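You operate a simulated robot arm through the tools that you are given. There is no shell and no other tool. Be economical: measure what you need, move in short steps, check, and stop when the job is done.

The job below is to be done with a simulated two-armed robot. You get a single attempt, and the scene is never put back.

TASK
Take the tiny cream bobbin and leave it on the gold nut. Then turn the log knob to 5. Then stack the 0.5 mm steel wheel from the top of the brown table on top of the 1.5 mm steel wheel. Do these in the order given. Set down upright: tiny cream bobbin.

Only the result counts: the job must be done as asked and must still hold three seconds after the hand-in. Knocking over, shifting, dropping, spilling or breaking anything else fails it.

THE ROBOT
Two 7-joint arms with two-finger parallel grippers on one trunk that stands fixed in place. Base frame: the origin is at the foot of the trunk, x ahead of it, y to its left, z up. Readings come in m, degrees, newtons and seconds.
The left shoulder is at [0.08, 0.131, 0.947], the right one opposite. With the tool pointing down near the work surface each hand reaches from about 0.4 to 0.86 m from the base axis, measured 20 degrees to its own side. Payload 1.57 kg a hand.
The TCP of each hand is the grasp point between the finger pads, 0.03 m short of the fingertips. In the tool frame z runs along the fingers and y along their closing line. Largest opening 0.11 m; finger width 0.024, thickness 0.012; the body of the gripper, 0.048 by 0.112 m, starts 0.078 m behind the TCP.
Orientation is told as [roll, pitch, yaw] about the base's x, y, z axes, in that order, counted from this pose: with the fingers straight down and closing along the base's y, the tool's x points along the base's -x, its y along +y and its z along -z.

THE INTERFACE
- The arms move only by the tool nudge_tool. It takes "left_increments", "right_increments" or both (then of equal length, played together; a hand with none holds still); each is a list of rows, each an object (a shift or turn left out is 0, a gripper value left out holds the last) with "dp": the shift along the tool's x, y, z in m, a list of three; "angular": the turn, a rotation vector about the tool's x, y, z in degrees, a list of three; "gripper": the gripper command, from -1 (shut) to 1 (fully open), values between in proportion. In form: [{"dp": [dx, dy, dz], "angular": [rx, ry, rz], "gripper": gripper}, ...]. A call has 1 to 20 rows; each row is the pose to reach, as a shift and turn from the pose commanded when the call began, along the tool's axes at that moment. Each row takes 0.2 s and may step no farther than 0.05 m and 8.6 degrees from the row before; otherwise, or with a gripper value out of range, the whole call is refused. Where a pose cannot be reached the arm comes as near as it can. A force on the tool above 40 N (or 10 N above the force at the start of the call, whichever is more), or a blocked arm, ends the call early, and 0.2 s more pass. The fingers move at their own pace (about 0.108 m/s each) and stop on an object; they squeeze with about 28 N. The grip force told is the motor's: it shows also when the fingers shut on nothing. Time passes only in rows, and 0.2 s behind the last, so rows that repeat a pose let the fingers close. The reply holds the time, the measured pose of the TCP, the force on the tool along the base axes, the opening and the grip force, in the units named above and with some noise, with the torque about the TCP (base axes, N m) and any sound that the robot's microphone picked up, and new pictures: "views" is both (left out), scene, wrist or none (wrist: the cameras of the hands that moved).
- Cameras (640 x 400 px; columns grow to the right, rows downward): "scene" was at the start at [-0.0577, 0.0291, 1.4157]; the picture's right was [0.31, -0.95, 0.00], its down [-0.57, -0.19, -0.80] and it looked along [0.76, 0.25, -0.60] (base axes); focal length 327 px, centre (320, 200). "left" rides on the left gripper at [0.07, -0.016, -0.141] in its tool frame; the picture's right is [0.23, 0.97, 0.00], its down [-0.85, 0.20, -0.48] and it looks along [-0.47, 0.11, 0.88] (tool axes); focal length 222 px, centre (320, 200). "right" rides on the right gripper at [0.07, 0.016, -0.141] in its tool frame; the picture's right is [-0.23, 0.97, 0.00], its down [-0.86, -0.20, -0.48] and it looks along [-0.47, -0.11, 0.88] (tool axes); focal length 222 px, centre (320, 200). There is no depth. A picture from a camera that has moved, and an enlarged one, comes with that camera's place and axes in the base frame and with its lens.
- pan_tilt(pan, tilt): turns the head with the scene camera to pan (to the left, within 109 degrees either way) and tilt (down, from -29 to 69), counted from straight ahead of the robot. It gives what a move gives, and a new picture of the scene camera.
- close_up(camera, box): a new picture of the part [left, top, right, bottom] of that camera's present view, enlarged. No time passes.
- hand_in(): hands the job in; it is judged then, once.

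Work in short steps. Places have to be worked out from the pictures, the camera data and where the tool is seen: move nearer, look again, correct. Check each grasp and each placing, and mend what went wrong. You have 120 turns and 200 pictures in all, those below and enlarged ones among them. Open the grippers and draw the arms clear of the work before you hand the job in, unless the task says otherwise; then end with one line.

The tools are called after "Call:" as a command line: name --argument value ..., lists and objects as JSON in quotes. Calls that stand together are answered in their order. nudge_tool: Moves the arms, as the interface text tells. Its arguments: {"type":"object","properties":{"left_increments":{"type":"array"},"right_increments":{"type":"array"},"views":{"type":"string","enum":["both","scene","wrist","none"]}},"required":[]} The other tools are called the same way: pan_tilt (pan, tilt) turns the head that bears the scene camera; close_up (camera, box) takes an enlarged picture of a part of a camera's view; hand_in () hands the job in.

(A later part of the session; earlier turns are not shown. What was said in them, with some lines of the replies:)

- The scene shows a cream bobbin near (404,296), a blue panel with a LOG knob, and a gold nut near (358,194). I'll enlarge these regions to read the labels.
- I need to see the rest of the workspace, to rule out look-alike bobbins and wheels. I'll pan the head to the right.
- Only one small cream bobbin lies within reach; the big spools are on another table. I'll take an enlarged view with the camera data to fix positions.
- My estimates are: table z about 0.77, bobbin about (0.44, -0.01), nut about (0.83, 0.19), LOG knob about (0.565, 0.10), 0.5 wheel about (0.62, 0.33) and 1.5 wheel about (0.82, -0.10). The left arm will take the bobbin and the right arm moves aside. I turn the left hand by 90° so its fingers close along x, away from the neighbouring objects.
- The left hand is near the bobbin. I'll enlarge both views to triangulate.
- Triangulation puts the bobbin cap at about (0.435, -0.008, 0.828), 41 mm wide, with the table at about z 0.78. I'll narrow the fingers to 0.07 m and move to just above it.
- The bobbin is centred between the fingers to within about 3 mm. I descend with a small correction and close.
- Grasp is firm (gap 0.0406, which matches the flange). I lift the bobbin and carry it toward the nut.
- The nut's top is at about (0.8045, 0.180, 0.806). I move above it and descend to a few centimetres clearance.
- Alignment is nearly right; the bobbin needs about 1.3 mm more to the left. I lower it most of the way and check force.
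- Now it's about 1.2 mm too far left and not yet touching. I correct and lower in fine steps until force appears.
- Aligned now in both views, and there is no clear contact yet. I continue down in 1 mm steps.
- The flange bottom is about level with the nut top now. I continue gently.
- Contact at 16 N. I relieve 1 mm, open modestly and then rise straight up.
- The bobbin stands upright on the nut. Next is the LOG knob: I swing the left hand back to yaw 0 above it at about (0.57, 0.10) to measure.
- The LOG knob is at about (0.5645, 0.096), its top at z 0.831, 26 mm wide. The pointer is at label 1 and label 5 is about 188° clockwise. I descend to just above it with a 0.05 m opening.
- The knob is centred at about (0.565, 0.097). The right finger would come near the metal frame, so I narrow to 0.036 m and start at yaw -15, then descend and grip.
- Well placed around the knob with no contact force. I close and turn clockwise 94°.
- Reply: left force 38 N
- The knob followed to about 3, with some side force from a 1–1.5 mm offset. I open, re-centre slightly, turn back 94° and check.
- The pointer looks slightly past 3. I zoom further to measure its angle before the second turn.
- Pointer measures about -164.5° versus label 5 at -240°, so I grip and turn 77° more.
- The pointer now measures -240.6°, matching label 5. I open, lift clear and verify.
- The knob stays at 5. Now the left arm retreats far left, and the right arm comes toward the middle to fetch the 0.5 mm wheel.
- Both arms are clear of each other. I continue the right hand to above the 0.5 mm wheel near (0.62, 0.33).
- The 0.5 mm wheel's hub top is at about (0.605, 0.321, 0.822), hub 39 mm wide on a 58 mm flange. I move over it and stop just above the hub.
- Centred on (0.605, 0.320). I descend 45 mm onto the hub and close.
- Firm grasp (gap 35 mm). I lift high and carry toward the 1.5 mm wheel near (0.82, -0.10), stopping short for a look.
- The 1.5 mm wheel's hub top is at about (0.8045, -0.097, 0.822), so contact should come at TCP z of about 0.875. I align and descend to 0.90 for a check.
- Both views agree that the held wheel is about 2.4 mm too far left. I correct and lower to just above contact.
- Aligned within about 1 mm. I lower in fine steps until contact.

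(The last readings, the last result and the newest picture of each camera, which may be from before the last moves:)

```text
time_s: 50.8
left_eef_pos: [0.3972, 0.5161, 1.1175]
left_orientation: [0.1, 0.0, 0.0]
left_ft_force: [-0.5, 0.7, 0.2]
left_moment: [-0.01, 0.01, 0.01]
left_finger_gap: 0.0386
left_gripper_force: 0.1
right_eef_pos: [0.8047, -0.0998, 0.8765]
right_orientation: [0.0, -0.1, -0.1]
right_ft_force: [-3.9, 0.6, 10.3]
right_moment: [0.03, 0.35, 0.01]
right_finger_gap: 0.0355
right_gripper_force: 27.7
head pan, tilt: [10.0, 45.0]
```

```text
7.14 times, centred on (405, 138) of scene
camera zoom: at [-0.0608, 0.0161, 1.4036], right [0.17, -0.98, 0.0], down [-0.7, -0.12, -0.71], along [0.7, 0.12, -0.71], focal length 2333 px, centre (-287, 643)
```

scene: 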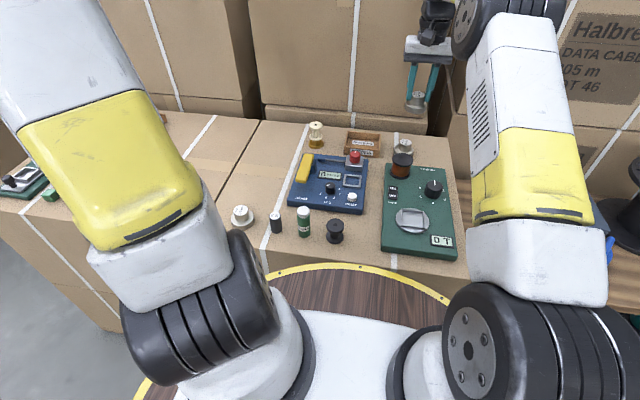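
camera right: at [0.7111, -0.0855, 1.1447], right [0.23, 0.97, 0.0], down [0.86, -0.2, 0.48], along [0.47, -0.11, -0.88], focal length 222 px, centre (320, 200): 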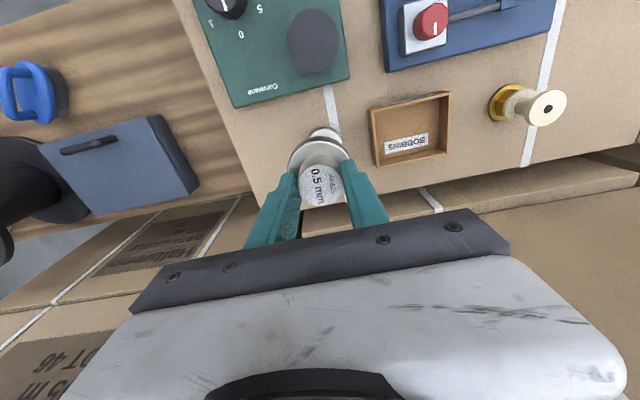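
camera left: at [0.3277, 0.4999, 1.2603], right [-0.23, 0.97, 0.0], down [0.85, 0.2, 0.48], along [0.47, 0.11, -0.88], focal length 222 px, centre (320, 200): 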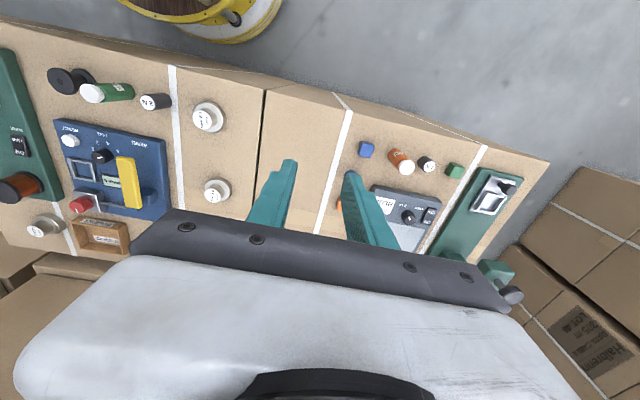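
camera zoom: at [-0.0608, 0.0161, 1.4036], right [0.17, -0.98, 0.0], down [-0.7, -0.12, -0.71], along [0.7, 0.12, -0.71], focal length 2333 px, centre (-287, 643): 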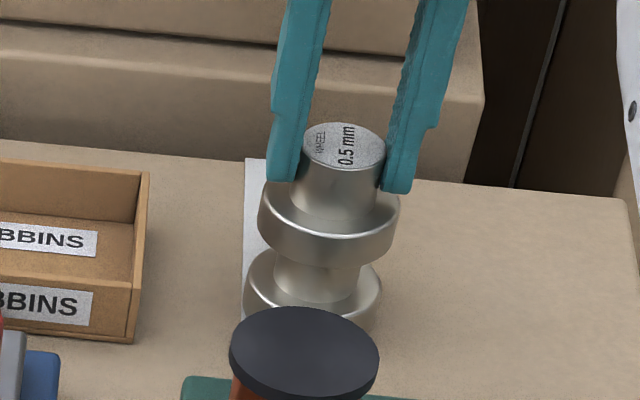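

Contact at 10 N with the wheels stacked. I relieve 1 mm, open gently and rise straight up.

Call:
nudge_tool --right_increments '[{"dp": [0, 0, -0.001], "gripper": -1}, {"dp": [0, 0, -0.001], "gripper": -0.3}, {"dp": [0, 0, -0.001], "gripper": -0.1}, {"dp": [0, 0, -0.001], "gripper": 0.15}, {"dp": [0, 0, -0.001], "gripper": 0.15}, {"dp": [0, 0, -0.02], "gripper": 0.15}, {"dp": [0, 0, -0.05], "gripper": 0.15}, {"dp": [0, 0, -0.09], "gripper": 0.15}, {"dp": [0, 0, -0.13], "gripper": 0.15}, {"dp": [0.0, 0, -0.16], "gripper": 0.15}, {"dp": [0.0, 0, -0.16], "gripper": 0.15}]'

Call:
close_up --camera "scene" --box '[370, 110, 440, 166]'

Call:
close_up --camera "right" --box '[220, 60, 420, 200]'

```text
time_s: 53.2
left_eef_pos: [0.3983, 0.5168, 1.1177]
left_orientation: [0.1, 0.1, 0.0]
left_ft_force: [-0.4, -0.9, -0.1]
left_moment: [-0.02, -0.04, 0.03]
left_finger_gap: 0.0386
left_gripper_force: 0.0
right_eef_pos: [0.7996, -0.1008, 1.0342]
right_orientation: [0.0, 0.0, 0.1]
right_ft_force: [-0.1, -1.0, -0.2]
right_moment: [0.02, -0.01, 0.03]
right_finger_gap: 0.0632
right_gripper_force: 0.1
right hand out of reach, approached as far as the arm can: row 10, 11
head pan, tilt: [10.0, 45.0]
camera right: at [0.7297, -0.0835, 1.1755], right [0.23, 0.97, 0.0], down [0.86, -0.2, 0.48], along [0.47, -0.11, -0.88], focal length 222 px, centre (320, 200)
```

scene: 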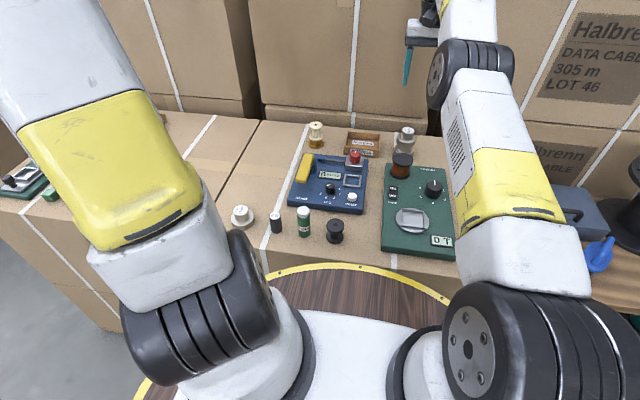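
right: 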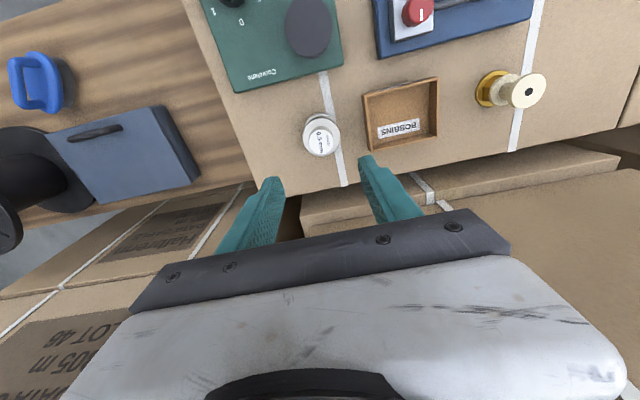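

```text
7.14 times, centred on (405, 138) of scene
camera zoom: at [-0.0602, 0.016, 1.4036], right [0.17, -0.98, 0.0], down [-0.7, -0.12, -0.71], along [0.7, 0.12, -0.71], focal length 2333 px, centre (-287, 643)
```

zoom: 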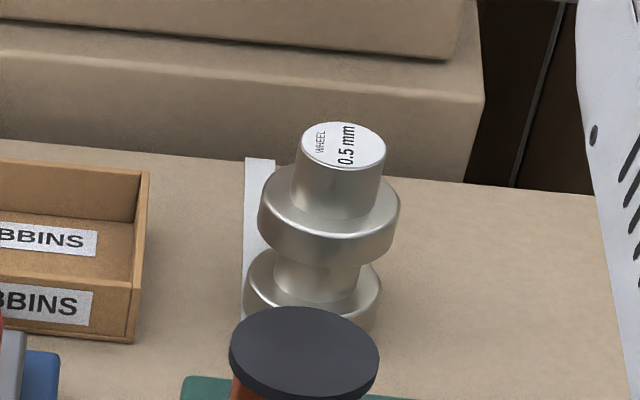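

```text
2.86 times, centred on (320, 130) of right
camera zoom: at [0.7297, -0.0835, 1.1755], right [0.23, 0.97, 0.0], down [0.86, -0.2, 0.48], along [0.47, -0.11, -0.88], focal length 635 px, centre (320, 400)
```

zoom: 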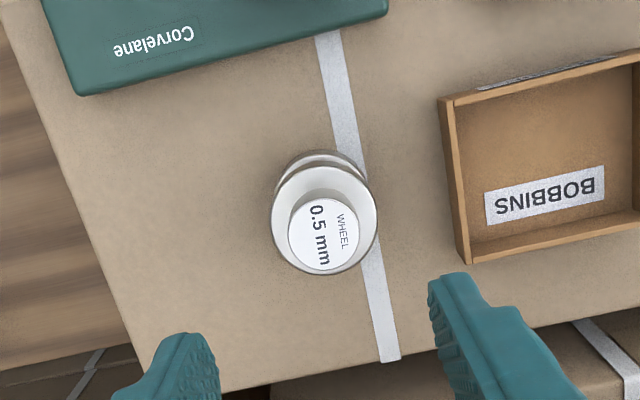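

The wheels are stacked squarely. I draw the right arm back to its side, open both grippers and check everything once more.

Call:
nudge_tool --right_increments '[{"dp": [0.02, -0.03, -0.01], "gripper": 1}, {"dp": [0.05, -0.06, -0.02], "gripper": 1}, {"dp": [0.08, -0.1, -0.03], "gripper": 1}, {"dp": [0.11, -0.13, -0.04], "gripper": 1}, {"dp": [0.14, -0.16, -0.05], "gripper": 1}, {"dp": [0.17, -0.2, -0.06], "gripper": 1}, {"dp": [0.18, -0.24, -0.06], "gripper": 1}, {"dp": [0.18, -0.24, -0.06], "gripper": 1}]' --left_increments '[{"gripper": 1}, {"gripper": 1}, {"gripper": 1}, {"gripper": 1}, {"gripper": 1}, {"gripper": 1}, {"gripper": 1}, {"gripper": 1}]' --views "scene"

Call:
close_up --camera "scene" --box '[220, 110, 470, 266]'

```text
refused: row 3 steps farther than a row can; nothing moved
```

```text
2.56 times, centred on (345, 188) of scene
camera zoom: at [-0.0602, 0.016, 1.4036], right [0.17, -0.98, 0.0], down [-0.7, -0.12, -0.71], along [0.7, 0.12, -0.71], focal length 836 px, centre (256, 231)
```

zoom: 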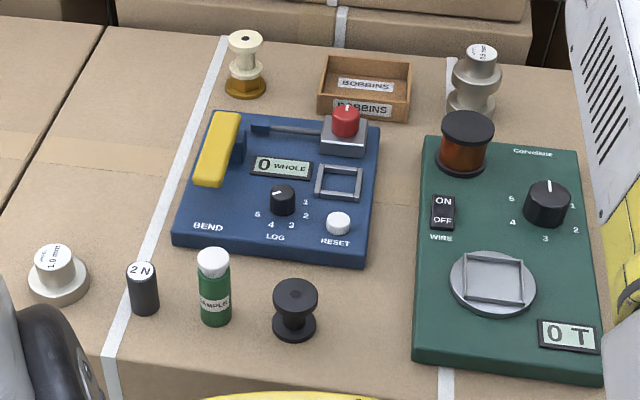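

One row stepped slightly too far, so nothing moved. I repeat the retreat with smaller steps.

Call:
nudge_tool --right_increments '[{"dp": [0.02, -0.02, -0.005], "gripper": 1}, {"dp": [0.045, -0.05, -0.01], "gripper": 1}, {"dp": [0.07, -0.08, -0.015], "gripper": 1}, {"dp": [0.095, -0.11, -0.02], "gripper": 1}, {"dp": [0.12, -0.14, -0.025], "gripper": 1}, {"dp": [0.145, -0.17, -0.03], "gripper": 1}, {"dp": [0.17, -0.2, -0.035], "gripper": 1}, {"dp": [0.18, -0.23, -0.04], "gripper": 1}, {"dp": [0.18, -0.23, -0.04], "gripper": 1}]' --left_increments '[{"gripper": 1}, {"gripper": 1}, {"gripper": 1}, {"gripper": 1}, {"gripper": 1}, {"gripper": 1}, {"gripper": 1}, {"gripper": 1}, {"gripper": 1}]' --views "scene"

Call:
close_up --camera "scene" --box '[220, 110, 470, 266]'

```text
time_s: 55.2
left_eef_pos: [0.3996, 0.5174, 1.118]
left_orientation: [0.0, 0.0, 0.0]
left_ft_force: [1.0, 0.0, 0.2]
left_moment: [-0.01, 0.04, 0.01]
left_finger_gap: 0.1099
left_gripper_force: 0.1
right_eef_pos: [0.7417, -0.3652, 1.1132]
right_orientation: [0.0, 0.2, 0.0]
right_ft_force: [-0.1, 0.3, 0.2]
right_moment: [0.01, 0.03, -0.01]
right_finger_gap: 0.1098
right_gripper_force: 0.1
right hand out of reach, approached as far as the arm can: row 1, 2, 3, 4, 5, 6, 7, 8, 9
head pan, tilt: [10.0, 45.0]
```

scene: 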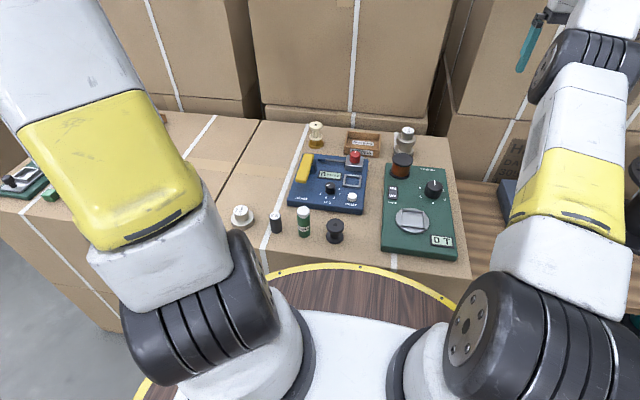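

```text
2.56 times, centred on (345, 188) of scene
camera zoom: at [-0.0601, 0.0159, 1.4036], right [0.17, -0.98, 0.0], down [-0.7, -0.12, -0.71], along [0.7, 0.12, -0.71], focal length 836 px, centre (256, 231)
```

zoom: 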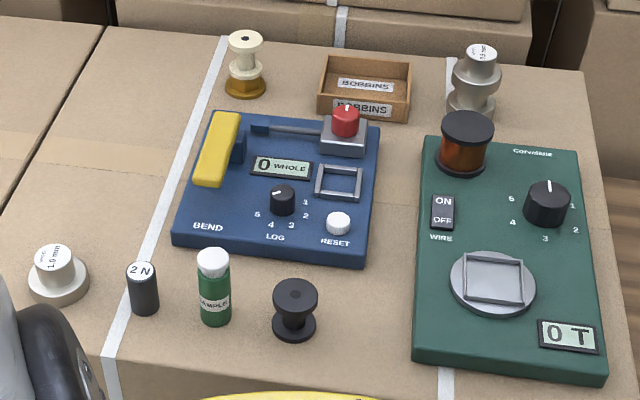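

Everything stands as asked: the bobbin is upright on the nut, the log knob is at 5 and the wheels are stacked. Both arms are clear, so I hand in.

Call:
hand_in

```text
The job is handed in.
```

I did all three steps in the order given, and the job is handed in: the tiny cream bobbin stands upright on the gold nut, the log knob points to 5, and the 0.5 mm wheel is stacked on the 1.5 mm wheel.
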